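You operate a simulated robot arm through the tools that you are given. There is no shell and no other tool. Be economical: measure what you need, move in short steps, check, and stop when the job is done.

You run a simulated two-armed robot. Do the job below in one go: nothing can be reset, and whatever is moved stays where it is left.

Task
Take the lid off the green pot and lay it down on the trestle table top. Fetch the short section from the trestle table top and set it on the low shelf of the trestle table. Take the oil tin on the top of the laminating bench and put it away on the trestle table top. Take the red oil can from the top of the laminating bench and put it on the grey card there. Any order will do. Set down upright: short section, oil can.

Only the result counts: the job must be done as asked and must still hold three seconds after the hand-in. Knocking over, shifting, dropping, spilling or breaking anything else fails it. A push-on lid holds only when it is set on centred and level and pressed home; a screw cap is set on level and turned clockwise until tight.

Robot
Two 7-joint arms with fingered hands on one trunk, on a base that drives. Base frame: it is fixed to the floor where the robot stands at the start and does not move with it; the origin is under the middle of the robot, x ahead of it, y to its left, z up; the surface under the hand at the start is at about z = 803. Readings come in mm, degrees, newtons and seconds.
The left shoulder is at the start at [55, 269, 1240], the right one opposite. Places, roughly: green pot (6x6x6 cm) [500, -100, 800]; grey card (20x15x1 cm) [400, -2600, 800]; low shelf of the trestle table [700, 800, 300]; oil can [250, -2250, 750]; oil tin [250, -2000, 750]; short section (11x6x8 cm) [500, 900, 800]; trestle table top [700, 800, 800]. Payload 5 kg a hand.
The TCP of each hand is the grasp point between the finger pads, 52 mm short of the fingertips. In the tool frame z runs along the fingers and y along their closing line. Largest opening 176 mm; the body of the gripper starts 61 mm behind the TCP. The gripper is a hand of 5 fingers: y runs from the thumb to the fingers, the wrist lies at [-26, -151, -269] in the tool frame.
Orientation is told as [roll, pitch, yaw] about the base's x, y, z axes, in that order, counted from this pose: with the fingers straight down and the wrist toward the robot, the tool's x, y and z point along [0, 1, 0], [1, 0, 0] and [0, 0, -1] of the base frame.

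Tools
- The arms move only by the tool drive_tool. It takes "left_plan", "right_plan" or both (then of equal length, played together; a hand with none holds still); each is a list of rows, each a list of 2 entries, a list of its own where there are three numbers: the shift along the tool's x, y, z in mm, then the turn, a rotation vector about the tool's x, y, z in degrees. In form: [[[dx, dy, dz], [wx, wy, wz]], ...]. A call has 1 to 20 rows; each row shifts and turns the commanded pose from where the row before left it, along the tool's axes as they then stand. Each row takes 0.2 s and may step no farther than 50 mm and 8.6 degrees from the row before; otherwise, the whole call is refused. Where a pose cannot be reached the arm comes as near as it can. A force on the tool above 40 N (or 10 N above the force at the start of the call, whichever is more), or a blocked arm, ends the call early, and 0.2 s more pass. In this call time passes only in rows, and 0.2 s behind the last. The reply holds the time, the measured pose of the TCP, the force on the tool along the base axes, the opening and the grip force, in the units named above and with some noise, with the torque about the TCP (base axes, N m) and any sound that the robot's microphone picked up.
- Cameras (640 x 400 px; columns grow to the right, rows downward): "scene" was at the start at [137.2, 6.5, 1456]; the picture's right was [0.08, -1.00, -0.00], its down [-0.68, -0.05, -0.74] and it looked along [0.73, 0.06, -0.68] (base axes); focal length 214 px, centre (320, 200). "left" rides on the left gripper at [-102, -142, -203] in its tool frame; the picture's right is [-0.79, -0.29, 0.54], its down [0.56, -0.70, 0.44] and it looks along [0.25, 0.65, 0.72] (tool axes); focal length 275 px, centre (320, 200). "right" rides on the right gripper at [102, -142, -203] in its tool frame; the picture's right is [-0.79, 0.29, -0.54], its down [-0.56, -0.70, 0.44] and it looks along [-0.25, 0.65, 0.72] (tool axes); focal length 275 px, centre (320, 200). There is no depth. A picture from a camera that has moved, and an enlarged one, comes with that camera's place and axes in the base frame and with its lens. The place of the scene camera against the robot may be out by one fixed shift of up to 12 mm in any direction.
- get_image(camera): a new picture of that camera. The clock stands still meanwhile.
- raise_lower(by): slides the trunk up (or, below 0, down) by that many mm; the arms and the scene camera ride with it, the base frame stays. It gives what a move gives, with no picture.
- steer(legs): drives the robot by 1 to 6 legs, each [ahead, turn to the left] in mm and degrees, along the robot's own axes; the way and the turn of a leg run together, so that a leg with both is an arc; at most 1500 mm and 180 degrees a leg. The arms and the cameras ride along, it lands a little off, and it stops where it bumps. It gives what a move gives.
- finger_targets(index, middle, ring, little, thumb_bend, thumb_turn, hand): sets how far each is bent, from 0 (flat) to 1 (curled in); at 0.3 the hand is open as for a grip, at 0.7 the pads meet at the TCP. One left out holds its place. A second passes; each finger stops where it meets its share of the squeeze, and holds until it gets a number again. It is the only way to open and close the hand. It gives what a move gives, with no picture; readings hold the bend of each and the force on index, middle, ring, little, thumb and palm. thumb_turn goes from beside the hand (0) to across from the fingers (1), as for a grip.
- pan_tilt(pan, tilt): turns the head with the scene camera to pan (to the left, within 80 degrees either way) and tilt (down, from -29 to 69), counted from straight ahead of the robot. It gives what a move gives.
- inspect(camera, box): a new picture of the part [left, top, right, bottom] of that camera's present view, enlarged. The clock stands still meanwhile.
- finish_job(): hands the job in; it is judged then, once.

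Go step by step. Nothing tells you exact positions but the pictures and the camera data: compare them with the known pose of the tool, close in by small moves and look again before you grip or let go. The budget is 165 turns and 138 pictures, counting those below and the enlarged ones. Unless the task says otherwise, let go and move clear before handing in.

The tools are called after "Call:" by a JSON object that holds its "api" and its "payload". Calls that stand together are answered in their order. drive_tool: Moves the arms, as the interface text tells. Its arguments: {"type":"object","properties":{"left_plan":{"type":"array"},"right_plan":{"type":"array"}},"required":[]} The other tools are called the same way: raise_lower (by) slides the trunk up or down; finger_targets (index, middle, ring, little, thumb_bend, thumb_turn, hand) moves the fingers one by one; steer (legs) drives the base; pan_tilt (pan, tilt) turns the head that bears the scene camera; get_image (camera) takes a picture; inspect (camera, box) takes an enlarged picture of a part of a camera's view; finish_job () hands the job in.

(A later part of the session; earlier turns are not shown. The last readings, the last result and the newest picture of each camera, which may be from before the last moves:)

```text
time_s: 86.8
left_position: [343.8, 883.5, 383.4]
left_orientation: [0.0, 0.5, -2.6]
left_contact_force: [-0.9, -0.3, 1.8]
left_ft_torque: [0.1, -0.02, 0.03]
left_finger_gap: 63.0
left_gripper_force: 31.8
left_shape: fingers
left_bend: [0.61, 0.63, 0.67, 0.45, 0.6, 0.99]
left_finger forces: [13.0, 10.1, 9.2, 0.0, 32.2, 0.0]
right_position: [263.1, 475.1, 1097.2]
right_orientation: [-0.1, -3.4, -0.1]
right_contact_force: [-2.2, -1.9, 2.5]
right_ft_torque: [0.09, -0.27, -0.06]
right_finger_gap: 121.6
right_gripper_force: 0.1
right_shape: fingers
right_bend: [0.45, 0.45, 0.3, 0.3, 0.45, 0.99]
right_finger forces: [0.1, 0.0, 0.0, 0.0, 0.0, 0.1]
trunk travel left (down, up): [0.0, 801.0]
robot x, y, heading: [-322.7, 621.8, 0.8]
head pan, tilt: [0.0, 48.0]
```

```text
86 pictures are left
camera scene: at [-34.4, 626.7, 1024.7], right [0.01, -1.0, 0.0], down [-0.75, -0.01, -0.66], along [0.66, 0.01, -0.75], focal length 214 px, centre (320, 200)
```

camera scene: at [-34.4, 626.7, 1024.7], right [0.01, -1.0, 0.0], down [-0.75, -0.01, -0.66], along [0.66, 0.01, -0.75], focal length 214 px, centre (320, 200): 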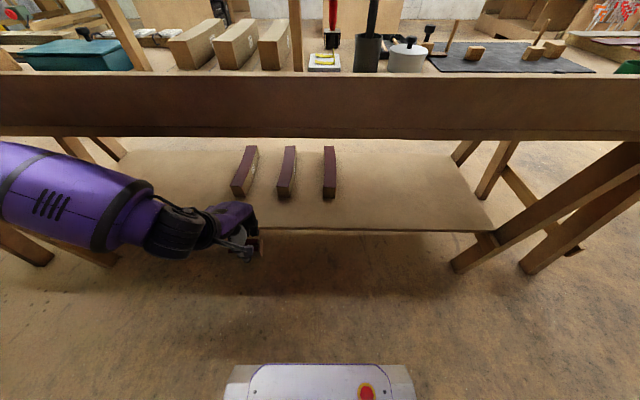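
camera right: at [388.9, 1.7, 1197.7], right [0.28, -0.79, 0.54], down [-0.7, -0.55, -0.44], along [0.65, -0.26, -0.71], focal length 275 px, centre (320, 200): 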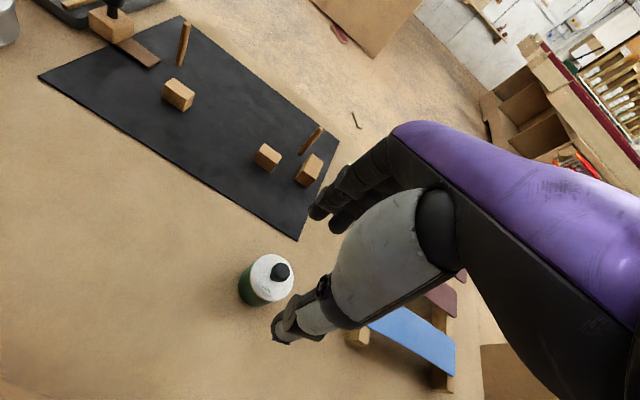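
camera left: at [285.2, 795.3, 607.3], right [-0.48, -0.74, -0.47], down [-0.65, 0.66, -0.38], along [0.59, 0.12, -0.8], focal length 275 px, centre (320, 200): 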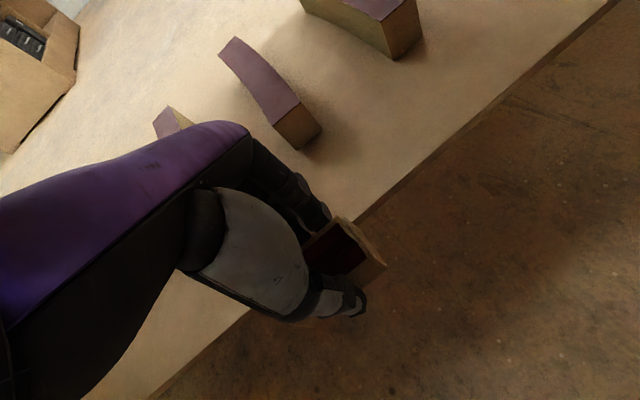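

The table is undisturbed. I'll go forward a little and turn the base 20° left so the left elbow swings away from the board, and aim for the free shelf area left of the maroon pieces.

Call:
{"api": "steer", "payload": {"legs": [[60, 0], [0, 20]]}}

Call:
{"api": "pan_tilt", "payload": {"pan": 15, "tilt": 48}}

Call:
{"api": "get_image", "payload": {"camera": "scene"}}

```text
time_s: 89.4
left_position: [274.3, 1094.2, 380.8]
left_orientation: [0.1, 0.9, 17.3]
left_contact_force: [-0.6, -0.4, -2.0]
left_ft_torque: [0.04, 0.0, -0.02]
left_finger_gap: 62.7
left_gripper_force: 31.6
left_shape: fingers
left_bend: [0.61, 0.63, 0.67, 0.45, 0.6, 0.99]
left_finger forces: [13.0, 10.0, 9.1, 0.1, 32.1, 0.1]
right_position: [339.3, 684.9, 1093.6]
right_orientation: [-0.2, -3.1, 19.8]
right_contact_force: [0.0, -1.1, 0.6]
right_ft_torque: [0.11, 0.0, 0.0]
right_finger_gap: 121.4
right_gripper_force: 0.1
right_shape: fingers
right_bend: [0.45, 0.45, 0.3, 0.3, 0.45, 0.99]
right_finger forces: [0.0, 0.0, 0.0, 0.1, 0.0, 0.0]
trunk travel left (down, up): [0.0, 801.0]
robot x, y, heading: [-257.9, 617.1, 20.5]
head pan, tilt: [0.0, 48.0]
```

```text
time_s: 90.2
left_position: [268.9, 1092.0, 389.4]
left_orientation: [0.1, 0.1, 17.2]
left_contact_force: [-0.7, 1.0, -2.7]
left_ft_torque: [-0.16, -0.1, -0.03]
left_finger_gap: 63.0
left_gripper_force: 32.3
left_shape: fingers
left_bend: [0.61, 0.63, 0.67, 0.45, 0.6, 0.99]
left_finger forces: [12.8, 9.9, 9.0, 0.1, 31.9, 0.0]
right_position: [326.6, 679.7, 1102.0]
right_orientation: [-0.2, -4.1, 19.9]
right_contact_force: [-1.2, 2.6, 0.9]
right_ft_torque: [-0.23, -0.06, -0.04]
right_finger_gap: 121.5
right_gripper_force: 0.1
right_shape: fingers
right_bend: [0.45, 0.45, 0.3, 0.3, 0.45, 0.99]
right_finger forces: [0.0, 0.1, 0.0, 0.1, 0.0, 0.0]
trunk travel left (down, up): [0.0, 801.0]
robot x, y, heading: [-259.4, 614.7, 21.0]
head pan, tilt: [15.0, 48.0]
```

```text
85 pictures are left
camera scene: at [-0.3, 736.4, 1023.6], right [0.58, -0.81, 0.0], down [-0.61, -0.44, -0.66], along [0.53, 0.39, -0.75], focal length 214 px, centre (320, 200)
```

scene: 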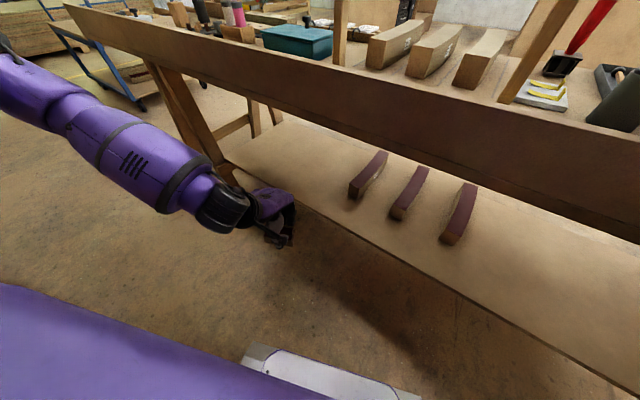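

There's a clear view and free shelf space around [545,1115]. I'll lower to TCP z≈347 and go in, in two stages.

Call:
{"api": "drive_tool", "payload": {"left_plan": [[[0, 0, 21], [0, 0, 0]], [[0, 0, 21], [0, 0, 0]], [[-10, 45, 0], [0, 0, 0]], [[-10, 45, 0], [0, 0, 0]], [[-10, 45, 0], [0, 0, 0]]]}}

Call:
{"api": "get_image", "payload": {"camera": "scene"}}

Call:
{"api": "get_image", "payload": {"camera": "left"}}

```text
time_s: 91.4
left_position: [404.4, 1105.4, 346.8]
left_orientation: [0.1, 0.1, 17.1]
left_contact_force: [-1.9, -0.4, -3.2]
left_ft_torque: [-0.03, -0.21, 0.07]
left_finger_gap: 62.8
left_gripper_force: 31.6
left_shape: fingers
left_bend: [0.61, 0.63, 0.67, 0.45, 0.6, 0.99]
left_finger forces: [12.8, 10.0, 9.0, 0.1, 32.0, 0.0]
right_position: [326.4, 678.9, 1102.1]
right_orientation: [-0.2, -4.0, 19.7]
right_contact_force: [-0.1, 0.7, 0.1]
right_ft_torque: [0.06, -0.09, 0.01]
right_finger_gap: 121.4
right_gripper_force: 0.0
right_shape: fingers
right_bend: [0.45, 0.45, 0.3, 0.3, 0.45, 0.99]
right_finger forces: [0.0, 0.0, 0.0, 0.1, 0.1, 0.0]
trunk travel left (down, up): [0.0, 801.0]
robot x, y, heading: [-258.7, 614.8, 20.6]
head pan, tilt: [15.0, 48.0]
```

```text
84 pictures are left
camera scene: at [-0.5, 735.6, 1023.6], right [0.58, -0.81, 0.0], down [-0.61, -0.44, -0.66], along [0.53, 0.39, -0.75], focal length 214 px, centre (320, 200)
```

scene: 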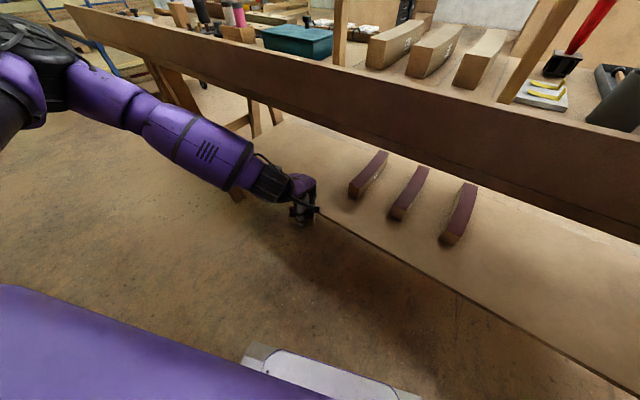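

```text
83 pictures are left
camera left: at [300.4, 965.3, 549.5], right [-0.04, -0.84, -0.54], down [-0.84, 0.33, -0.44], along [0.55, 0.43, -0.72], focal length 275 px, centre (320, 200)
```

left: 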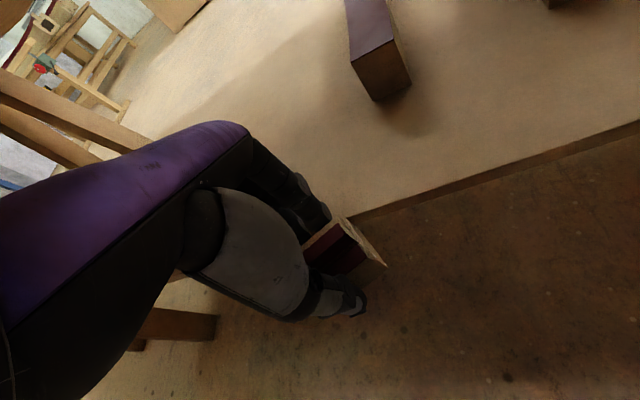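

The forearm is clear of the board this time. I'll go in the remaining 140 mm.

Call:
{"api": "drive_tool", "payload": {"left_plan": [[[-10, 40, 0], [0, 0, 0]], [[-10, 40, 0], [0, 0, 0]], [[-10, 40, 0], [0, 0, 0]], [[-6, 25, 0], [0, 0, 0]]]}}

Call:
{"api": "get_image", "payload": {"camera": "left"}}

Call:
{"api": "inspect", "payload": {"camera": "scene", "box": [200, 120, 440, 270]}}

```text
time_s: 91.7
left_position: [417.9, 1106.2, 360.3]
left_orientation: [0.3, -0.4, 17.3]
left_contact_force: [0.2, 1.5, 3.4]
left_ft_torque: [-0.06, 0.04, -0.03]
left_finger_gap: 63.2
left_gripper_force: 31.6
left_shape: fingers
left_bend: [0.62, 0.64, 0.67, 0.45, 0.58, 1.0]
left_finger forces: [12.7, 10.3, 8.4, 0.0, 31.6, 0.0]
right_position: [306.4, 673.4, 1113.3]
right_orientation: [-0.2, -5.4, 20.0]
right_contact_force: [-6.6, 0.5, 4.0]
right_ft_torque: [-0.14, -0.74, -0.17]
right_finger_gap: 121.5
right_gripper_force: 0.1
right_shape: fingers
right_bend: [0.45, 0.45, 0.3, 0.3, 0.45, 0.99]
right_finger forces: [0.1, 0.1, 0.0, 0.1, 0.0, 0.0]
trunk travel left (down, up): [0.0, 801.0]
robot x, y, heading: [-260.9, 616.3, 20.8]
head pan, tilt: [15.0, 48.0]
stopped in row 1 (left hand): the force on the tool passed its limit at 60 N (the readings are from after the stop); the commanded pose is now the measured one
```

```text
82 pictures are left
camera left: at [312.4, 964.9, 560.6], right [-0.04, -0.84, -0.55], down [-0.83, 0.33, -0.44], along [0.55, 0.44, -0.71], focal length 275 px, centre (320, 200)
```

left: 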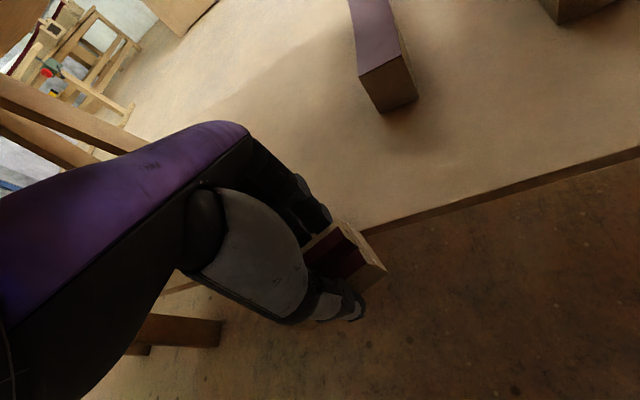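

```text
2.67 times, centred on (320, 195) of scene
camera zoom: at [-3.3, 735.4, 1025.3], right [0.58, -0.81, 0.0], down [-0.61, -0.44, -0.66], along [0.54, 0.39, -0.75], focal length 572 px, centre (320, 213)
```

zoom: 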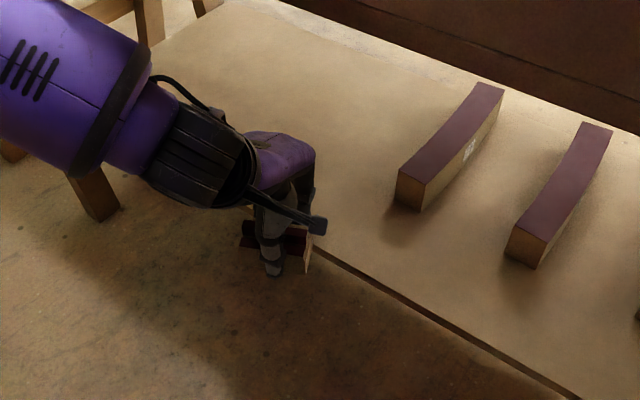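

The fingertips or section touched the shelf edge, so the shelf top is nearer z≈300 with its edge at x≈453. I'll back off slightly, rise to about z 400 and go in to x≈520.

Call:
{"api": "drive_tool", "payload": {"left_plan": [[[0, -25, 0], [0, 0, 0]], [[0, 0, -20], [0, 0, 0]], [[0, 0, -20], [0, 0, 0]]]}}

Call:
{"api": "inspect", "payload": {"camera": "left", "box": [200, 120, 440, 360]}}

```text
time_s: 92.5
left_position: [394.4, 1098.0, 396.8]
left_orientation: [0.4, 0.0, 17.3]
left_contact_force: [-1.6, -2.1, -0.4]
left_ft_torque: [0.09, -0.04, 0.01]
left_finger_gap: 63.1
left_gripper_force: 32.0
left_shape: fingers
left_bend: [0.62, 0.64, 0.67, 0.45, 0.58, 1.0]
left_finger forces: [12.8, 10.2, 8.3, 0.0, 31.5, 0.1]
right_position: [312.2, 673.8, 1109.6]
right_orientation: [-0.2, -4.7, 19.8]
right_contact_force: [-1.0, -0.5, 0.5]
right_ft_torque: [0.12, -0.03, -0.01]
right_finger_gap: 121.4
right_gripper_force: 0.0
right_shape: fingers
right_bend: [0.45, 0.45, 0.3, 0.3, 0.45, 0.99]
right_finger forces: [0.0, 0.1, 0.1, 0.0, 0.1, 0.0]
trunk travel left (down, up): [0.0, 801.0]
robot x, y, heading: [-260.0, 612.9, 20.4]
head pan, tilt: [15.0, 48.0]
```

```text
1.67 times, centred on (320, 240) of left
camera zoom: at [290.2, 957.3, 596.9], right [-0.04, -0.84, -0.55], down [-0.84, 0.33, -0.44], along [0.55, 0.44, -0.71], focal length 459 px, centre (320, 133)
```

zoom: 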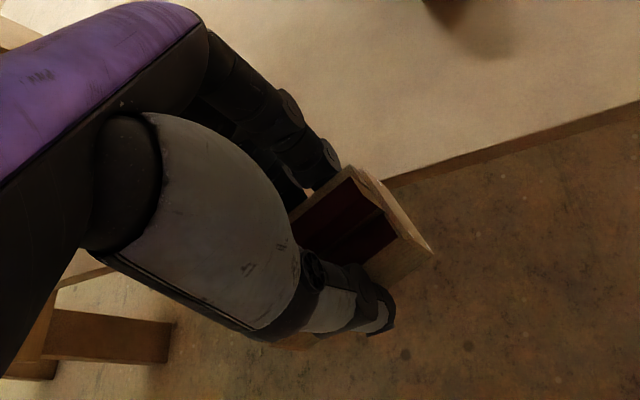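

The section hasn't shifted in the grip. Going in again at this height.

Call:
{"api": "drive_tool", "payload": {"left_plan": [[[-6, 30, 0], [0, 0, 0]], [[-6, 30, 0], [0, 0, 0]], [[-7, 32, 0], [0, 0, 0]], [[-7, 34, 0], [0, 0, 0]]]}}

Call:
{"api": "get_image", "payload": {"camera": "left"}}

Call:
{"api": "get_image", "payload": {"camera": "scene"}}

```text
time_s: 93.5
left_position: [522.6, 1110.1, 392.9]
left_orientation: [0.6, 0.0, 17.1]
left_contact_force: [-0.1, -0.6, -2.9]
left_ft_torque: [-0.04, -0.09, -0.03]
left_finger_gap: 63.1
left_gripper_force: 31.3
left_shape: fingers
left_bend: [0.62, 0.64, 0.67, 0.45, 0.58, 1.0]
left_finger forces: [12.6, 10.3, 8.3, 0.0, 31.5, 0.1]
right_position: [313.5, 673.7, 1108.1]
right_orientation: [-0.2, -4.6, 19.8]
right_contact_force: [-0.3, -0.4, 0.1]
right_ft_torque: [0.01, 0.03, 0.01]
right_finger_gap: 121.4
right_gripper_force: 0.1
right_shape: fingers
right_bend: [0.45, 0.45, 0.3, 0.3, 0.45, 0.99]
right_finger forces: [0.0, 0.1, 0.1, 0.1, 0.0, 0.0]
trunk travel left (down, up): [0.0, 801.0]
robot x, y, heading: [-259.6, 618.5, 20.9]
head pan, tilt: [15.0, 48.0]
```

```text
79 pictures are left
camera left: at [418.3, 968.9, 594.2], right [-0.04, -0.84, -0.55], down [-0.84, 0.33, -0.44], along [0.54, 0.44, -0.71], focal length 275 px, centre (320, 200)
```

left: 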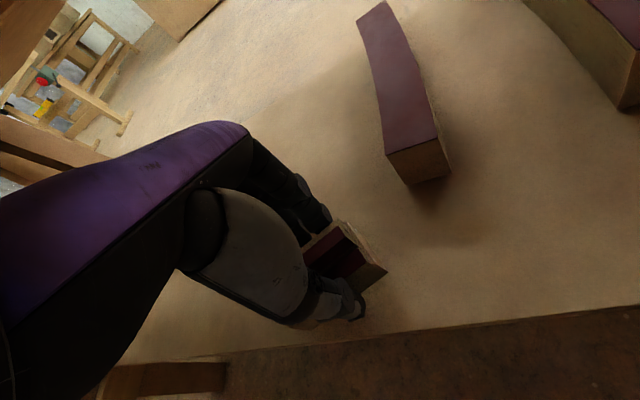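

```text
78 pictures are left
camera scene: at [0.2, 735.9, 1023.2], right [0.58, -0.81, 0.0], down [-0.61, -0.44, -0.66], along [0.53, 0.39, -0.75], focal length 214 px, centre (320, 200)
```

scene: 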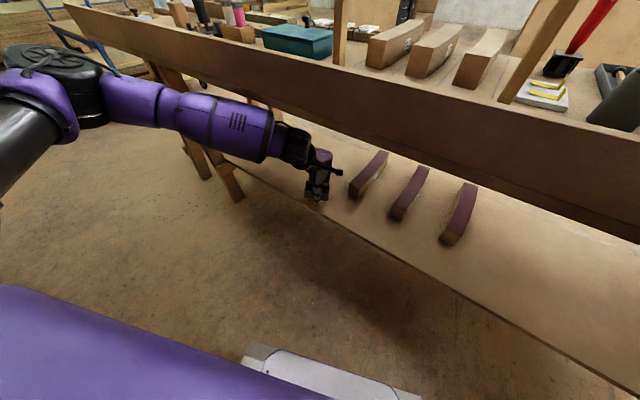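

The section is over the shelf. I'll go 15 mm deeper and then lower in steps until I feel contact.

Call:
{"api": "drive_tool", "payload": {"left_plan": [[[-4, 15, 0], [0, 0, 0]], [[0, 0, 10], [0, 0, 0]], [[0, 0, 8], [0, 0, 0]]]}}

Call:
{"api": "drive_tool", "payload": {"left_plan": [[[0, 0, 4], [0, 0, 0]], [[0, 0, 4], [0, 0, 0]]]}}

Call:
{"api": "drive_tool", "payload": {"left_plan": [[[0, 0, 3], [0, 0, 0]], [[0, 0, 3], [0, 0, 0]]]}}

```text
time_s: 94.3
left_position: [538.0, 1111.2, 377.6]
left_orientation: [0.5, 0.0, 17.2]
left_contact_force: [0.1, 0.1, -1.9]
left_ft_torque: [-0.03, -0.05, 0.02]
left_finger_gap: 63.1
left_gripper_force: 31.6
left_shape: fingers
left_bend: [0.62, 0.64, 0.67, 0.45, 0.58, 1.0]
left_finger forces: [12.7, 10.3, 8.3, 0.0, 31.6, 0.0]
right_position: [312.6, 674.7, 1108.7]
right_orientation: [-0.2, -4.7, 19.7]
right_contact_force: [0.7, 0.6, -0.8]
right_ft_torque: [0.01, 0.07, 0.01]
right_finger_gap: 121.5
right_gripper_force: 0.1
right_shape: fingers
right_bend: [0.45, 0.45, 0.3, 0.3, 0.45, 0.99]
right_finger forces: [0.0, 0.0, 0.0, 0.0, 0.0, 0.0]
trunk travel left (down, up): [0.0, 801.0]
robot x, y, heading: [-264.3, 615.2, 20.7]
head pan, tilt: [15.0, 48.0]
```

```text
time_s: 94.9
left_position: [537.7, 1112.2, 368.6]
left_orientation: [0.4, 0.0, 17.3]
left_contact_force: [0.4, 0.5, -1.4]
left_ft_torque: [0.0, 0.0, 0.02]
left_finger_gap: 63.3
left_gripper_force: 30.9
left_shape: fingers
left_bend: [0.62, 0.64, 0.67, 0.45, 0.58, 1.0]
left_finger forces: [12.6, 10.3, 8.3, 0.0, 31.5, 0.1]
right_position: [313.3, 674.9, 1108.8]
right_orientation: [-0.2, -4.9, 19.7]
right_contact_force: [-0.5, -0.1, -0.2]
right_ft_torque: [0.03, 0.0, 0.0]
right_finger_gap: 121.5
right_gripper_force: 0.1
right_shape: fingers
right_bend: [0.45, 0.45, 0.3, 0.3, 0.45, 0.99]
right_finger forces: [0.0, 0.0, 0.0, 0.1, 0.0, 0.0]
trunk travel left (down, up): [0.0, 801.0]
robot x, y, heading: [-257.8, 616.6, 20.5]
head pan, tilt: [15.0, 48.0]
```

```text
time_s: 95.5
left_position: [539.0, 1112.0, 365.3]
left_orientation: [0.3, -0.1, 17.3]
left_contact_force: [-2.8, 0.5, 8.4]
left_ft_torque: [-0.45, 0.35, -0.17]
left_finger_gap: 63.0
left_gripper_force: 31.2
left_shape: fingers
left_bend: [0.62, 0.64, 0.67, 0.45, 0.58, 1.0]
left_finger forces: [12.4, 10.0, 8.0, 0.0, 32.0, 0.0]
right_position: [311.0, 673.4, 1109.1]
right_orientation: [-0.2, -4.8, 19.8]
right_contact_force: [0.0, 0.1, 0.0]
right_ft_torque: [0.0, 0.03, 0.0]
right_finger_gap: 121.5
right_gripper_force: 0.0
right_shape: fingers
right_bend: [0.45, 0.45, 0.3, 0.3, 0.45, 0.99]
right_finger forces: [0.0, 0.0, 0.0, 0.0, 0.1, 0.1]
trunk travel left (down, up): [0.0, 801.0]
robot x, y, heading: [-256.8, 616.5, 20.7]
head pan, tilt: [15.0, 48.0]
```

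There is contact at TCP z≈366, so the shelf top is near 303. I'll press slightly, release and look.

Call:
{"api": "drive_tool", "payload": {"left_plan": [[[0, 0, 2], [0, 0, 0]]]}}

Call:
{"api": "finger_targets", "payload": {"hand": "left", "index": 0.53, "middle": 0.53, "ring": 0.53, "thumb_bend": 0.5}}

Call:
{"api": "inspect", "payload": {"camera": "left", "box": [200, 120, 440, 360]}}

```text
time_s: 95.9
left_position: [538.6, 1112.3, 364.9]
left_orientation: [0.4, -0.2, 17.3]
left_contact_force: [-3.3, 3.0, 18.5]
left_ft_torque: [-0.5, 0.73, -0.15]
left_finger_gap: 62.8
left_gripper_force: 32.0
left_shape: fingers
left_bend: [0.62, 0.64, 0.67, 0.45, 0.58, 1.0]
left_finger forces: [12.8, 10.3, 8.4, 0.0, 33.1, 0.0]
right_position: [311.6, 674.5, 1110.2]
right_orientation: [-0.2, -4.9, 19.8]
right_contact_force: [0.2, 0.3, 0.2]
right_ft_torque: [-0.05, 0.02, 0.0]
right_finger_gap: 121.4
right_gripper_force: 0.0
right_shape: fingers
right_bend: [0.45, 0.45, 0.3, 0.3, 0.45, 0.99]
right_finger forces: [0.0, 0.0, 0.0, 0.1, 0.1, 0.0]
trunk travel left (down, up): [0.0, 801.0]
robot x, y, heading: [-259.4, 614.2, 20.8]
head pan, tilt: [15.0, 48.0]
```

```text
time_s: 96.9
left_position: [538.3, 1112.3, 361.5]
left_orientation: [0.5, 0.0, 17.2]
left_contact_force: [0.3, -1.1, 0.3]
left_ft_torque: [-0.04, -0.03, -0.02]
left_finger_gap: 92.5
left_gripper_force: 0.1
left_shape: fingers
left_bend: [0.53, 0.53, 0.53, 0.45, 0.5, 1.0]
left_finger forces: [0.0, 0.0, 0.0, 0.0, 0.1, 0.0]
right_position: [312.6, 675.4, 1109.4]
right_orientation: [-0.2, -4.8, 19.9]
right_contact_force: [-0.3, 0.1, -0.6]
right_ft_torque: [0.04, -0.03, 0.02]
right_finger_gap: 121.6
right_gripper_force: 0.1
right_shape: fingers
right_bend: [0.45, 0.45, 0.3, 0.3, 0.45, 0.99]
right_finger forces: [0.0, 0.0, 0.0, 0.1, 0.0, 0.1]
trunk travel left (down, up): [0.0, 801.0]
robot x, y, heading: [-258.0, 612.6, 20.5]
head pan, tilt: [15.0, 48.0]
```

```text
1.67 times, centred on (320, 240) of left
camera zoom: at [433.1, 971.2, 562.0], right [-0.04, -0.84, -0.55], down [-0.84, 0.33, -0.44], along [0.55, 0.44, -0.71], focal length 459 px, centre (320, 133)
```

zoom: 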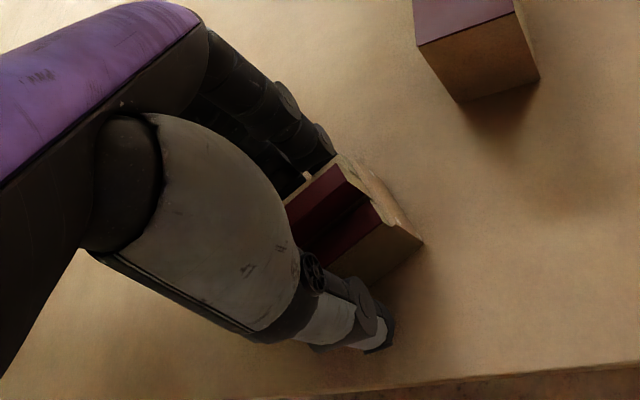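

The section stands released and upright. To get clear without lifting into the board, I'll straighten the fingers out over its top, rise slightly and pull back.

Call:
{"api": "finger_targets", "payload": {"hand": "left", "index": 0.0, "middle": 0.0, "ring": 0.0, "little": 0.0, "thumb_bend": 0.3}}

Call:
{"api": "drive_tool", "payload": {"left_plan": [[[0, 0, -10], [0, 0, 0]], [[0, 0, -12], [0, 0, 0]]]}}

Call:
{"api": "get_image", "payload": {"camera": "left"}}

Call:
{"api": "inspect", "payload": {"camera": "scene", "box": [240, 120, 400, 220]}}

```text
time_s: 97.9
left_position: [539.3, 1112.0, 362.8]
left_orientation: [0.5, 0.0, 17.3]
left_contact_force: [-0.2, 0.2, 0.5]
left_ft_torque: [-0.01, -0.02, -0.01]
left_finger_gap: 259.4
left_gripper_force: 0.1
left_shape: fingers
left_bend: [0.0, 0.0, 0.0, 0.0, 0.3, 0.98]
left_finger forces: [0.0, 0.0, 0.1, 0.1, 0.0, 0.1]
right_position: [312.6, 674.3, 1108.8]
right_orientation: [-0.2, -4.8, 19.8]
right_contact_force: [0.2, 0.3, 0.5]
right_ft_torque: [-0.04, -0.01, 0.0]
right_finger_gap: 121.3
right_gripper_force: 0.0
right_shape: fingers
right_bend: [0.45, 0.45, 0.3, 0.3, 0.45, 0.99]
right_finger forces: [0.1, 0.0, 0.1, 0.1, 0.0, 0.0]
trunk travel left (down, up): [0.0, 801.0]
robot x, y, heading: [-260.8, 612.8, 20.5]
head pan, tilt: [15.0, 48.0]
```

```text
time_s: 98.5
left_position: [538.4, 1111.4, 385.2]
left_orientation: [0.4, 0.0, 17.1]
left_contact_force: [-0.3, -0.2, 0.0]
left_ft_torque: [-0.01, -0.05, -0.01]
left_finger_gap: 259.7
left_gripper_force: 0.0
left_shape: fingers
left_bend: [0.0, 0.0, 0.0, 0.0, 0.3, 0.98]
left_finger forces: [0.0, 0.0, 0.1, 0.0, 0.0, 0.0]
right_position: [312.1, 673.9, 1110.2]
right_orientation: [-0.2, -4.8, 19.8]
right_contact_force: [-1.0, -0.8, 1.1]
right_ft_torque: [0.01, -0.03, 0.0]
right_finger_gap: 121.5
right_gripper_force: 0.1
right_shape: fingers
right_bend: [0.45, 0.45, 0.3, 0.3, 0.45, 0.99]
right_finger forces: [0.0, 0.1, 0.1, 0.1, 0.1, 0.0]
trunk travel left (down, up): [0.0, 801.0]
robot x, y, heading: [-256.6, 615.2, 20.6]
head pan, tilt: [15.0, 48.0]
```

```text
76 pictures are left
camera left: at [433.2, 970.7, 585.2], right [-0.04, -0.84, -0.55], down [-0.84, 0.33, -0.44], along [0.55, 0.44, -0.71], focal length 275 px, centre (320, 200)
```

left: 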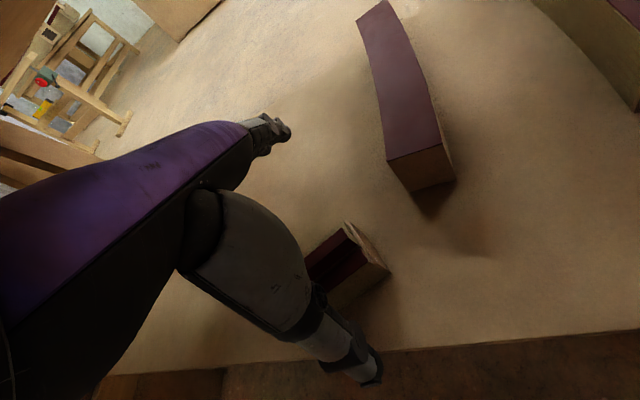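

```text
4.00 times, centred on (320, 170) of scene
camera zoom: at [-0.4, 735.6, 1023.9], right [0.58, -0.81, 0.0], down [-0.61, -0.44, -0.66], along [0.53, 0.39, -0.75], focal length 858 px, centre (320, 320)
```

zoom: 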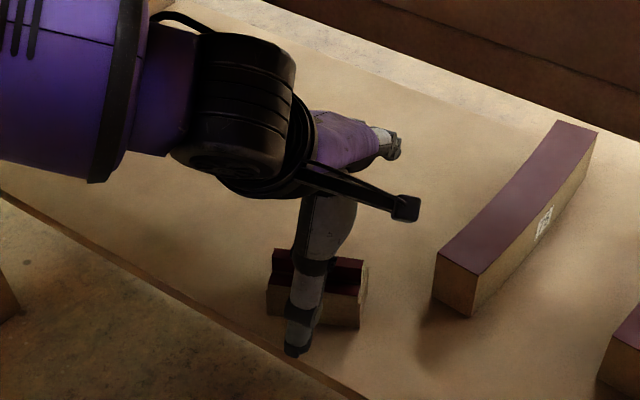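

The fingers now point forward over the section. I'll pull straight back out.

Call:
{"api": "drive_tool", "payload": {"left_plan": [[[0, -20, -5], [0, 0, 0]], [[0, -30, 0], [0, 0, 0]], [[5, -40, 0], [0, 0, 0]], [[5, -40, 0], [0, 0, 0]], [[5, -40, 0], [0, 0, 0]], [[5, -40, 0], [0, 0, 0]], [[5, -40, 0], [0, 0, 0]]]}}

Call:
{"api": "inspect", "payload": {"camera": "scene", "box": [200, 120, 440, 270]}}

```text
time_s: 100.1
left_position: [294.6, 1062.3, 388.5]
left_orientation: [0.4, -0.1, 17.3]
left_contact_force: [1.7, 0.1, 1.3]
left_ft_torque: [-0.06, 0.13, -0.02]
left_finger_gap: 259.4
left_gripper_force: 0.0
left_shape: fingers
left_bend: [0.0, 0.0, 0.0, 0.0, 0.3, 0.98]
left_finger forces: [0.1, 0.1, 0.0, 0.0, 0.0, 0.1]
right_position: [313.3, 675.0, 1108.9]
right_orientation: [-0.3, -4.8, 19.7]
right_contact_force: [-0.2, -0.1, -0.4]
right_ft_torque: [0.03, 0.02, 0.03]
right_finger_gap: 121.6
right_gripper_force: 0.1
right_shape: fingers
right_bend: [0.45, 0.45, 0.3, 0.3, 0.45, 0.99]
right_finger forces: [0.0, 0.0, 0.0, 0.0, 0.1, 0.0]
trunk travel left (down, up): [0.0, 801.0]
robot x, y, heading: [-261.3, 613.5, 20.9]
head pan, tilt: [15.0, 48.0]
```

```text
2.67 times, centred on (320, 195) of scene
camera zoom: at [0.0, 735.8, 1023.7], right [0.58, -0.81, 0.0], down [-0.61, -0.44, -0.66], along [0.53, 0.39, -0.75], focal length 572 px, centre (320, 213)
```

zoom: 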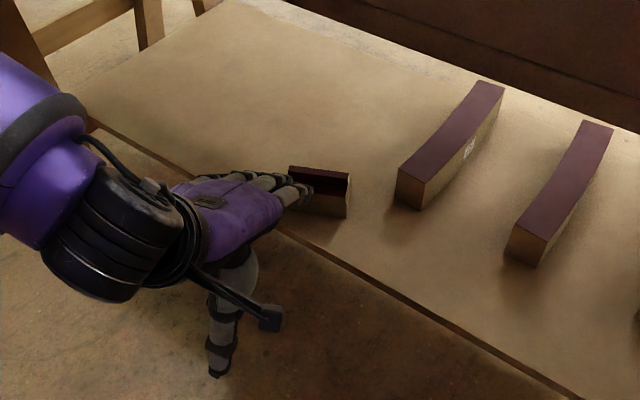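

The section stands alone and upright on the shelf. I'll fold the fingers, pull the hand back in front of the board line, and raise the trunk.

Call:
{"api": "finger_targets", "payload": {"hand": "left", "index": 0.5, "middle": 0.5, "ring": 0.5, "little": 0.5, "thumb_bend": 0.45}}

Call:
{"api": "drive_tool", "payload": {"left_plan": [[[0, -35, 0], [0, 0, 0]], [[0, -35, 0], [0, 0, 0]]]}}

Call:
{"api": "steer", "payload": {"legs": [[-40, 0]]}}

Call:
{"api": "raise_lower", "payload": {"by": 150}}

Call:
{"api": "get_image", "payload": {"camera": "scene"}}

```text
time_s: 101.1
left_position: [294.0, 1062.1, 389.3]
left_orientation: [0.3, -0.1, 17.3]
left_contact_force: [-0.5, 0.2, -0.4]
left_ft_torque: [0.0, 0.0, -0.04]
left_finger_gap: 110.5
left_gripper_force: 0.1
left_shape: fingers
left_bend: [0.5, 0.5, 0.5, 0.5, 0.45, 0.99]
left_finger forces: [0.0, 0.0, 0.0, 0.0, 0.0, 0.0]
right_position: [311.0, 675.3, 1108.8]
right_orientation: [-0.2, -4.8, 19.8]
right_contact_force: [-0.5, -0.6, -0.1]
right_ft_torque: [0.05, -0.01, -0.01]
right_finger_gap: 121.5
right_gripper_force: 0.2
right_shape: fingers
right_bend: [0.45, 0.45, 0.3, 0.3, 0.45, 0.99]
right_finger forces: [0.0, 0.0, 0.1, 0.0, 0.0, 0.1]
trunk travel left (down, up): [0.0, 801.0]
robot x, y, heading: [-259.1, 615.1, 20.4]
head pan, tilt: [15.0, 48.0]
```

```text
time_s: 101.7
left_position: [228.8, 1040.5, 390.7]
left_orientation: [0.4, -0.1, 17.3]
left_contact_force: [0.5, 1.1, -0.5]
left_ft_torque: [-0.01, 0.12, 0.01]
left_finger_gap: 110.5
left_gripper_force: 0.1
left_shape: fingers
left_bend: [0.5, 0.5, 0.5, 0.5, 0.45, 0.99]
left_finger forces: [0.0, 0.0, 0.0, 0.0, 0.0, 0.0]
right_position: [313.5, 674.6, 1109.1]
right_orientation: [-0.2, -4.8, 19.8]
right_contact_force: [-0.2, -0.1, 0.5]
right_ft_torque: [-0.02, 0.01, 0.02]
right_finger_gap: 121.5
right_gripper_force: 0.1
right_shape: fingers
right_bend: [0.45, 0.45, 0.3, 0.3, 0.45, 0.99]
right_finger forces: [0.1, 0.1, 0.0, 0.1, 0.0, 0.0]
trunk travel left (down, up): [0.0, 801.0]
robot x, y, heading: [-256.6, 614.9, 20.8]
head pan, tilt: [15.0, 48.0]
```

```text
time_s: 102.8
left_position: [201.7, 1033.8, 410.0]
left_orientation: [0.8, -2.6, 18.0]
left_contact_force: [-1.1, 0.1, 4.4]
left_ft_torque: [0.11, -0.07, 0.01]
left_finger_gap: 110.4
left_gripper_force: 0.1
left_shape: fingers
left_bend: [0.5, 0.5, 0.5, 0.5, 0.45, 0.99]
left_finger forces: [0.0, 0.0, 0.0, 0.0, 0.0, 0.0]
right_position: [253.3, 651.6, 1130.0]
right_orientation: [-0.3, -6.9, 19.8]
right_contact_force: [-6.9, -2.2, 4.7]
right_ft_torque: [0.04, -0.74, -0.19]
right_finger_gap: 121.2
right_gripper_force: 0.1
right_shape: fingers
right_bend: [0.45, 0.45, 0.3, 0.3, 0.45, 0.99]
right_finger forces: [0.0, 0.0, 0.0, 0.0, 0.0, 0.1]
trunk travel left (down, up): [0.0, 801.0]
robot x, y, heading: [-283.5, 605.3, 20.9]
head pan, tilt: [15.0, 48.0]
stopped in leg 1: the robot was blocked; the commanded pose is now the measured one
```

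```text
time_s: 104.5
left_position: [194.1, 1026.4, 557.3]
left_orientation: [0.5, -1.4, 17.1]
left_contact_force: [0.7, -0.1, -0.2]
left_ft_torque: [-0.05, 0.04, -0.02]
left_finger_gap: 110.6
left_gripper_force: 0.1
left_shape: fingers
left_bend: [0.5, 0.5, 0.5, 0.5, 0.45, 0.99]
left_finger forces: [0.0, 0.0, 0.1, 0.0, 0.0, 0.0]
right_position: [261.1, 653.7, 1272.9]
right_orientation: [-0.2, -6.4, 19.9]
right_contact_force: [1.7, 0.9, -0.6]
right_ft_torque: [-0.05, 0.1, -0.02]
right_finger_gap: 121.4
right_gripper_force: 0.0
right_shape: fingers
right_bend: [0.45, 0.45, 0.3, 0.3, 0.45, 0.99]
right_finger forces: [0.1, 0.0, 0.1, 0.0, 0.0, 0.1]
trunk travel left (down, up): [-150.0, 651.0]
robot x, y, heading: [-289.1, 605.4, 20.5]
head pan, tilt: [15.0, 48.0]
```

```text
73 pictures are left
camera scene: at [-93.4, 699.8, 1188.0], right [0.58, -0.81, 0.0], down [-0.61, -0.44, -0.66], along [0.53, 0.39, -0.75], focal length 214 px, centre (320, 200)
```

scene: 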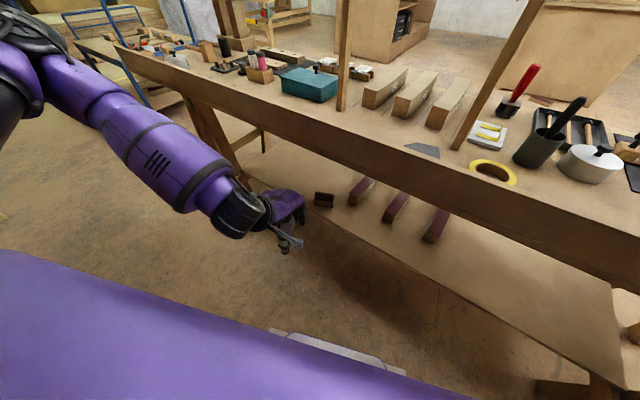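

The section stays on the shelf. The rear corner bumped lightly on the rack, so I'll go no further back. Raising the trunk fully.

Call:
{"api": "raise_lower", "payload": {"by": 250}}

Call:
{"api": "drive_tool", "payload": {"left_plan": [[[0, 0, -40], [0, 0, 0]], [[0, 0, -45], [0, 0, 0]], [[0, 0, -45], [0, 0, 0]], [[0, 0, -45], [0, 0, 0]], [[0, 0, -45], [0, 0, 0]], [[0, 0, -45], [0, 0, 0]], [[0, 0, -45], [0, 0, 0]]]}}

Call:
{"api": "get_image", "payload": {"camera": "scene"}}

```text
time_s: 107.1
left_position: [193.8, 1026.9, 806.3]
left_orientation: [0.3, -1.6, 17.2]
left_contact_force: [1.0, 0.0, -0.5]
left_ft_torque: [-0.01, 0.0, -0.02]
left_finger_gap: 110.4
left_gripper_force: 0.2
left_shape: fingers
left_bend: [0.5, 0.5, 0.5, 0.5, 0.45, 0.99]
left_finger forces: [0.0, 0.0, 0.0, 0.0, 0.1, 0.0]
right_position: [260.7, 654.0, 1525.8]
right_orientation: [-0.2, -6.5, 19.7]
right_contact_force: [0.1, 0.1, -0.7]
right_ft_torque: [-0.03, -0.01, -0.02]
right_finger_gap: 121.6
right_gripper_force: 0.2
right_shape: fingers
right_bend: [0.45, 0.45, 0.3, 0.3, 0.45, 0.99]
right_finger forces: [0.0, 0.0, 0.0, 0.0, 0.0, 0.1]
trunk travel left (down, up): [-400.0, 401.0]
robot x, y, heading: [-283.6, 606.2, 20.5]
head pan, tilt: [15.0, 48.0]
```

```text
time_s: 108.7
left_position: [185.8, 1020.3, 1117.3]
left_orientation: [0.6, -1.6, 17.1]
left_contact_force: [-1.1, -2.0, -0.9]
left_ft_torque: [0.12, -0.15, 0.05]
left_finger_gap: 110.5
left_gripper_force: 0.1
left_shape: fingers
left_bend: [0.5, 0.5, 0.5, 0.5, 0.45, 0.99]
left_finger forces: [0.0, 0.0, 0.1, 0.0, 0.0, 0.0]
right_position: [260.1, 651.1, 1525.7]
right_orientation: [0.0, -6.6, 19.8]
right_contact_force: [-0.7, -0.9, 0.1]
right_ft_torque: [0.21, -0.11, 0.01]
right_finger_gap: 121.4
right_gripper_force: 0.0
right_shape: fingers
right_bend: [0.45, 0.45, 0.3, 0.3, 0.45, 0.99]
right_finger forces: [0.1, 0.1, 0.0, 0.0, 0.0, 0.0]
trunk travel left (down, up): [-400.0, 401.0]
robot x, y, heading: [-282.4, 606.1, 20.8]
head pan, tilt: [15.0, 48.0]
```

```text
72 pictures are left
camera scene: at [-170.4, 669.4, 1447.6], right [0.58, -0.81, 0.0], down [-0.61, -0.44, -0.66], along [0.53, 0.39, -0.75], focal length 214 px, centre (320, 200)
```

scene: 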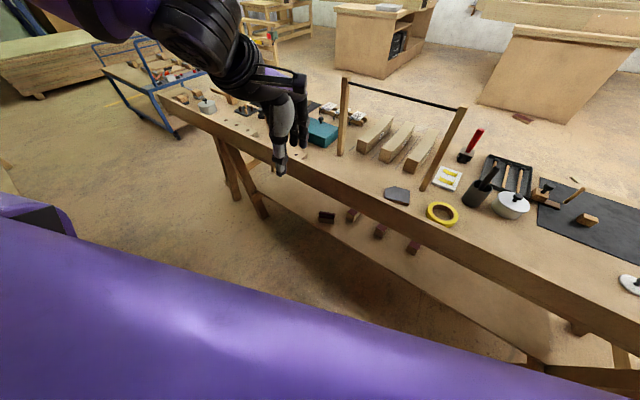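

Everything on the table is in place. To reach the bench (y≈-2000 to -2600) I'll set both hands high, square up and move clear of the rack before turning right.

Call:
{"api": "drive_tool", "payload": {"left_plan": [[[0, 0, -45], [0, 0, 0]], [[0, 0, -45], [0, 0, 0]], [[0, 0, -45], [0, 0, 0]], [[0, 0, -45], [0, 0, 0]], [[0, 0, 0], [0, 0, 0]]], "right_plan": [[[0, 0, 45], [0, 0, 0]], [[0, 0, 45], [0, 0, 0]], [[0, 0, 45], [0, 0, 0]], [[0, 0, 45], [0, 0, 0]], [[0, 0, 45], [0, 0, 0]]]}}

Call:
{"api": "steer", "payload": {"legs": [[0, -20.8], [175, 0]]}}

Call:
{"api": "drive_tool", "payload": {"left_plan": [[[0, 40, 0], [0, 0, 0]], [[0, 40, 0], [0, 0, 0]], [[0, 40, 0], [0, 0, 0]], [[0, 40, 0], [0, 0, 0]], [[0, 40, 0], [0, 0, 0]], [[0, 40, 0], [0, 0, 0]]], "right_plan": [[[0, 45, 0], [2, 0, 0]], [[0, 45, 0], [2, 0, 0]], [[0, 45, 0], [2, 0, 0]], [[0, 45, 0], [0, 0, 0]], [[0, 45, 0], [0, 0, 0]], [[0, 45, 0], [0, 0, 0]]]}}

Call:
{"api": "get_image", "payload": {"camera": "scene"}}

```text
time_s: 109.9
left_position: [186.0, 1017.3, 1295.6]
left_orientation: [0.6, -1.4, 17.3]
left_contact_force: [1.8, 1.3, -0.4]
left_ft_torque: [-0.18, 0.26, -0.04]
left_finger_gap: 110.5
left_gripper_force: 0.1
left_shape: fingers
left_bend: [0.5, 0.5, 0.5, 0.5, 0.45, 0.99]
left_finger forces: [0.0, 0.0, 0.0, 0.0, 0.1, 0.0]
right_position: [287.4, 662.9, 1297.3]
right_orientation: [-0.1, -6.4, 19.9]
right_contact_force: [2.0, -0.2, 0.0]
right_ft_torque: [-0.07, 0.27, 0.11]
right_finger_gap: 121.3
right_gripper_force: 0.0
right_shape: fingers
right_bend: [0.45, 0.45, 0.3, 0.3, 0.45, 0.99]
right_finger forces: [0.0, 0.1, 0.0, 0.0, 0.0, 0.0]
trunk travel left (down, up): [-400.0, 401.0]
robot x, y, heading: [-283.4, 607.1, 20.8]
head pan, tilt: [15.0, 48.0]
```

```text
time_s: 113.3
left_position: [477.9, 821.6, 1296.3]
left_orientation: [0.5, -1.6, -3.8]
left_contact_force: [2.7, -0.3, -0.3]
left_ft_torque: [-0.03, 0.23, -0.06]
left_finger_gap: 110.5
left_gripper_force: 0.0
left_shape: fingers
left_bend: [0.5, 0.5, 0.5, 0.5, 0.45, 0.99]
left_finger forces: [0.0, 0.1, 0.0, 0.0, 0.1, 0.1]
right_position: [447.3, 454.6, 1299.0]
right_orientation: [-0.2, -6.4, -1.0]
right_contact_force: [0.8, -0.2, -1.0]
right_ft_torque: [0.04, 0.11, 0.01]
right_finger_gap: 121.2
right_gripper_force: 0.1
right_shape: fingers
right_bend: [0.45, 0.45, 0.3, 0.3, 0.45, 0.99]
right_finger forces: [0.0, 0.0, 0.0, 0.0, 0.1, 0.1]
trunk travel left (down, up): [-400.0, 401.0]
robot x, y, heading: [-107.9, 604.5, -0.3]
head pan, tilt: [15.0, 48.0]
```

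```text
time_s: 114.7
left_position: [702.8, 808.5, 1308.1]
left_orientation: [0.6, -1.9, -3.7]
left_contact_force: [4.4, 1.2, -3.9]
left_ft_torque: [-0.14, 0.41, -0.1]
left_finger_gap: 110.5
left_gripper_force: 0.1
left_shape: fingers
left_bend: [0.5, 0.5, 0.5, 0.5, 0.45, 0.99]
left_finger forces: [0.0, 0.0, 0.0, 0.0, 0.1, 0.0]
right_position: [701.6, 449.1, 1314.5]
right_orientation: [-0.3, -0.9, -1.1]
right_contact_force: [3.6, 0.3, -5.7]
right_ft_torque: [0.01, 0.44, 0.09]
right_finger_gap: 121.3
right_gripper_force: 0.0
right_shape: fingers
right_bend: [0.45, 0.45, 0.3, 0.3, 0.45, 0.99]
right_finger forces: [0.0, 0.1, 0.1, 0.0, 0.0, 0.0]
trunk travel left (down, up): [-400.0, 401.0]
robot x, y, heading: [-107.8, 601.2, -0.2]
head pan, tilt: [15.0, 48.0]
```

```text
71 pictures are left
camera scene: at [27.7, 622.8, 1446.3], right [0.25, -0.97, 0.0], down [-0.73, -0.19, -0.66], along [0.63, 0.17, -0.76], focal length 214 px, centre (320, 200)
```

scene: 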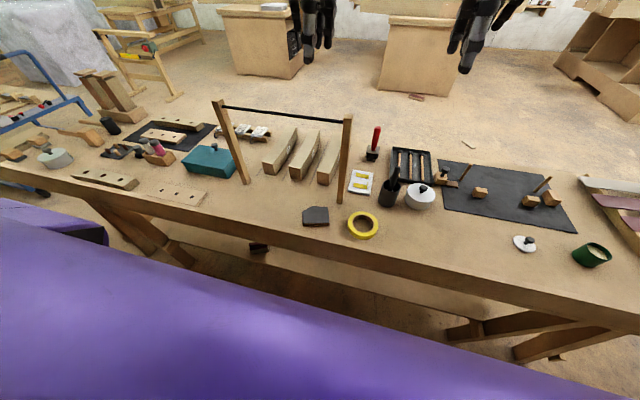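

The table looks fine. I'm turning right in place and then looking down the aisle.

Call:
{"api": "steer", "payload": {"legs": [[0, -90]]}}

Call:
{"api": "pan_tilt", "payload": {"pan": 0, "tilt": 25}}

Call:
{"api": "get_image", "payload": {"camera": "scene"}}

```text
time_s: 117.3
left_position: [670.5, 487.0, 1341.3]
left_orientation: [0.8, -4.2, -26.9]
left_contact_force: [-6.7, -0.5, 3.5]
left_ft_torque: [0.28, -0.78, 0.25]
left_finger_gap: 110.6
left_gripper_force: 0.0
left_shape: fingers
left_bend: [0.5, 0.5, 0.5, 0.5, 0.45, 0.99]
left_finger forces: [0.1, 0.0, 0.1, 0.1, 0.0, 0.1]
right_position: [526.3, 158.9, 1346.5]
right_orientation: [0.0, -3.3, -24.3]
right_contact_force: [-6.2, -4.6, 3.3]
right_ft_torque: [0.43, -0.69, 0.02]
right_finger_gap: 121.3
right_gripper_force: 0.1
right_shape: fingers
right_bend: [0.45, 0.45, 0.3, 0.3, 0.45, 0.99]
right_finger forces: [0.0, 0.1, 0.0, 0.1, 0.1, 0.0]
trunk travel left (down, up): [-400.0, 401.0]
robot x, y, heading: [-103.8, 615.1, -22.7]
head pan, tilt: [15.0, 48.0]
stopped in leg 1: the robot was blocked; the commanded pose is now the measured one
```

```text
time_s: 118.2
left_position: [683.3, 486.8, 1330.7]
left_orientation: [0.7, -3.4, -26.8]
left_contact_force: [1.6, -1.4, -1.7]
left_ft_torque: [0.08, 0.15, -0.06]
left_finger_gap: 110.7
left_gripper_force: 0.0
left_shape: fingers
left_bend: [0.5, 0.5, 0.5, 0.5, 0.45, 0.99]
left_finger forces: [0.0, 0.0, 0.1, 0.0, 0.1, 0.0]
right_position: [538.1, 158.2, 1336.5]
right_orientation: [-0.3, -2.7, -24.3]
right_contact_force: [1.1, -1.0, -1.2]
right_ft_torque: [0.2, 0.09, 0.05]
right_finger_gap: 121.7
right_gripper_force: 0.1
right_shape: fingers
right_bend: [0.45, 0.45, 0.3, 0.3, 0.45, 0.99]
right_finger forces: [0.1, 0.0, 0.1, 0.1, 0.0, 0.0]
trunk travel left (down, up): [-400.0, 401.0]
robot x, y, heading: [-106.9, 612.6, -22.5]
head pan, tilt: [0.0, 25.0]
```

```text
70 pictures are left
camera scene: at [31.6, 552.1, 1481.1], right [-0.39, -0.92, 0.0], down [-0.4, 0.17, -0.9], along [0.83, -0.35, -0.44], focal length 214 px, centre (320, 200)
```

scene: 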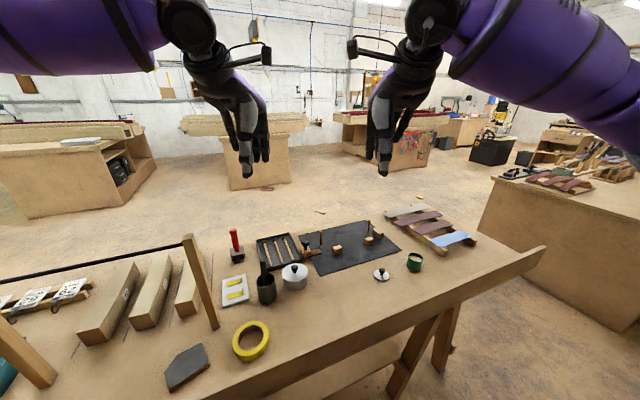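

Something stopped the turn at -22.7°. I'll look to both sides to find out what it is.

Call:
{"api": "pan_tilt", "payload": {"pan": -75, "tilt": 30}}

Call:
{"api": "get_image", "payload": {"camera": "scene"}}

Call:
{"api": "pan_tilt", "payload": {"pan": 75, "tilt": 30}}

Call:
{"api": "get_image", "payload": {"camera": "scene"}}

```text
time_s: 119.6
left_position: [682.1, 488.6, 1332.7]
left_orientation: [0.6, -3.6, -26.8]
left_contact_force: [0.1, -0.9, -0.5]
left_ft_torque: [0.06, 0.01, 0.0]
left_finger_gap: 110.7
left_gripper_force: 0.1
left_shape: fingers
left_bend: [0.5, 0.5, 0.5, 0.5, 0.45, 0.99]
left_finger forces: [0.0, 0.0, 0.0, 0.0, 0.0, 0.0]
right_position: [535.5, 160.9, 1340.4]
right_orientation: [-0.1, -2.8, -24.2]
right_contact_force: [0.1, -1.1, 0.0]
right_ft_torque: [0.06, 0.03, 0.02]
right_finger_gap: 121.5
right_gripper_force: 0.0
right_shape: fingers
right_bend: [0.45, 0.45, 0.3, 0.3, 0.45, 0.99]
right_finger forces: [0.0, 0.1, 0.1, 0.0, 0.0, 0.0]
trunk travel left (down, up): [-400.0, 401.0]
robot x, y, heading: [-106.4, 612.5, -22.8]
head pan, tilt: [-75.0, 30.0]
```

```text
69 pictures are left
camera scene: at [-67.8, 499.1, 1474.8], right [-0.99, 0.14, 0.01], down [0.06, 0.5, -0.86], along [-0.12, -0.85, -0.5], focal length 214 px, centre (320, 200)
```

scene: 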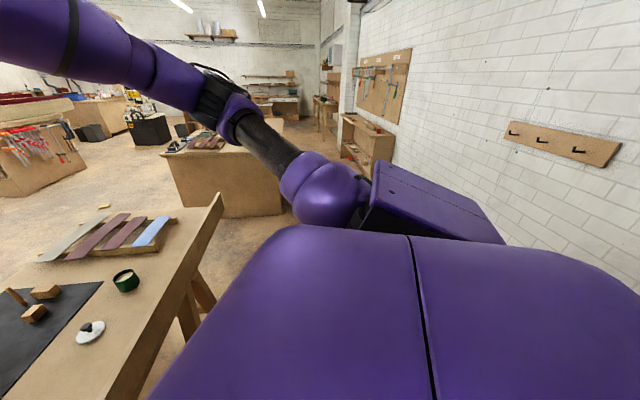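

```text
time_s: 122.0
left_position: [680.9, 488.2, 1333.5]
left_orientation: [0.7, -3.5, -26.8]
left_contact_force: [-0.6, -0.6, -0.3]
left_ft_torque: [0.0, 0.0, -0.03]
left_finger_gap: 110.4
left_gripper_force: 0.1
left_shape: fingers
left_bend: [0.5, 0.5, 0.5, 0.5, 0.45, 0.99]
left_finger forces: [0.1, 0.1, 0.0, 0.1, 0.1, 0.1]
right_position: [536.3, 161.7, 1341.1]
right_orientation: [-0.3, -2.9, -24.2]
right_contact_force: [-0.4, -0.2, -0.1]
right_ft_torque: [0.03, 0.01, 0.01]
right_finger_gap: 121.5
right_gripper_force: 0.0
right_shape: fingers
right_bend: [0.45, 0.45, 0.3, 0.3, 0.45, 0.99]
right_finger forces: [0.0, 0.1, 0.0, 0.0, 0.1, 0.1]
trunk travel left (down, up): [-400.0, 401.0]
robot x, y, heading: [-103.1, 612.5, -22.7]
head pan, tilt: [75.0, 30.0]
```

```text
68 pictures are left
camera scene: at [-0.4, 660.7, 1474.9], right [0.79, -0.61, -0.01], down [-0.32, -0.39, -0.86], along [0.52, 0.69, -0.5], focal length 214 px, centre (320, 200)
```

scene: 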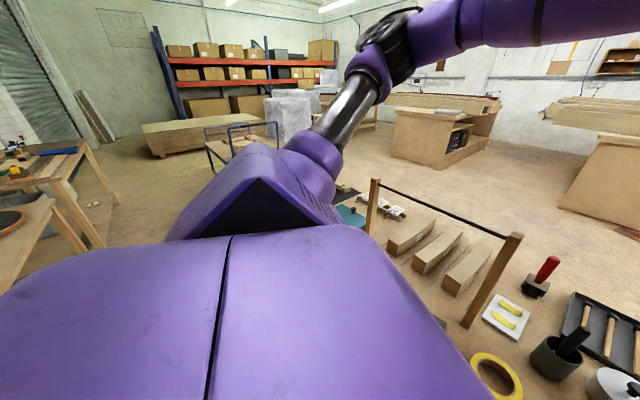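

I see no obstacle at this spot; the aisle to the right is open. I'll try turning further in smaller steps.

Call:
{"api": "steer", "payload": {"legs": [[0, -20]]}}

```text
time_s: 123.9
left_position: [592.9, 229.4, 1332.9]
left_orientation: [0.5, -3.6, -46.5]
left_contact_force: [2.1, 1.3, 0.2]
left_ft_torque: [-0.18, 0.14, -0.02]
left_finger_gap: 110.0
left_gripper_force: 0.0
left_shape: fingers
left_bend: [0.5, 0.5, 0.5, 0.5, 0.45, 0.99]
left_finger forces: [0.0, 0.0, 0.0, 0.1, 0.0, 0.0]
right_position: [343.8, -28.0, 1341.1]
right_orientation: [-0.3, -2.9, -44.0]
right_contact_force: [1.6, 1.8, -0.4]
right_ft_torque: [-0.21, 0.16, -0.06]
right_finger_gap: 121.3
right_gripper_force: 0.0
right_shape: fingers
right_bend: [0.45, 0.45, 0.3, 0.3, 0.45, 0.99]
right_finger forces: [0.1, 0.0, 0.2, 0.1, 0.0, 0.0]
trunk travel left (down, up): [-400.0, 401.0]
robot x, y, heading: [-97.7, 619.7, -42.7]
head pan, tilt: [75.0, 30.0]
```

It turns freely now. I'll continue to -90° in small steps.

Call:
{"api": "steer", "payload": {"legs": [[0, -16], [0, -16], [0, -15]]}}

Call:
{"api": "pan_tilt", "payload": {"pan": 0, "tilt": 30}}

Call:
{"api": "get_image", "payload": {"camera": "scene"}}

```text
time_s: 128.1
left_position: [92.9, -136.0, 1344.0]
left_orientation: [0.8, -4.4, -93.2]
left_contact_force: [0.2, -0.1, 0.4]
left_ft_torque: [-0.09, 0.03, 0.02]
left_finger_gap: 110.7
left_gripper_force: 0.0
left_shape: fingers
left_bend: [0.5, 0.5, 0.5, 0.5, 0.45, 0.99]
left_finger forces: [0.0, 0.0, 0.0, 0.0, 0.0, 0.1]
right_position: [-267.4, -131.1, 1350.3]
right_orientation: [-0.4, -3.6, -90.7]
right_contact_force: [0.4, -0.2, 0.4]
right_ft_torque: [0.0, -0.03, -0.01]
right_finger_gap: 121.4
right_gripper_force: 0.2
right_shape: fingers
right_bend: [0.45, 0.45, 0.3, 0.3, 0.45, 0.99]
right_finger forces: [0.0, 0.1, 0.1, 0.1, 0.0, 0.1]
trunk travel left (down, up): [-400.0, 401.0]
robot x, y, heading: [-82.2, 620.5, -89.0]
head pan, tilt: [75.0, 30.0]
```

```text
time_s: 129.6
left_position: [93.0, -119.0, 1354.4]
left_orientation: [0.8, -5.2, -93.2]
left_contact_force: [1.3, 0.1, -0.7]
left_ft_torque: [0.02, 0.04, -0.02]
left_finger_gap: 110.3
left_gripper_force: 0.1
left_shape: fingers
left_bend: [0.5, 0.5, 0.5, 0.5, 0.45, 0.99]
left_finger forces: [0.0, 0.0, 0.0, 0.1, 0.0, 0.0]
right_position: [-266.3, -114.4, 1360.8]
right_orientation: [-0.4, -4.4, -90.5]
right_contact_force: [0.6, 0.2, 0.0]
right_ft_torque: [0.01, 0.02, -0.02]
right_finger_gap: 121.4
right_gripper_force: 0.0
right_shape: fingers
right_bend: [0.45, 0.45, 0.3, 0.3, 0.45, 0.99]
right_finger forces: [0.0, 0.0, 0.1, 0.0, 0.1, 0.1]
trunk travel left (down, up): [-400.0, 401.0]
robot x, y, heading: [-83.6, 619.3, -89.0]
head pan, tilt: [0.0, 30.0]
```

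```text
67 pictures are left
camera scene: at [-85.0, 467.5, 1473.9], right [-1.0, -0.02, 0.0], down [-0.01, 0.51, -0.86], along [0.02, -0.86, -0.51], focal length 214 px, centre (320, 200)
```

scene: 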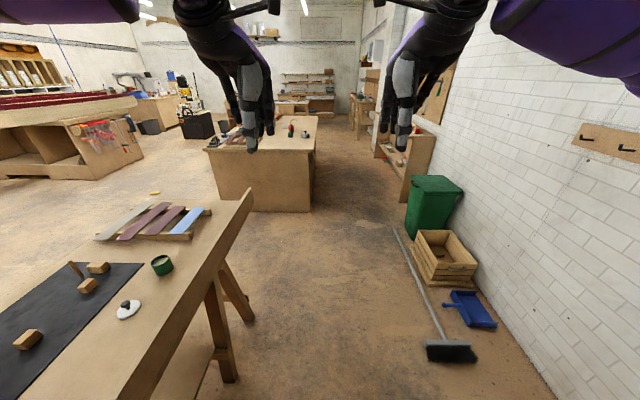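

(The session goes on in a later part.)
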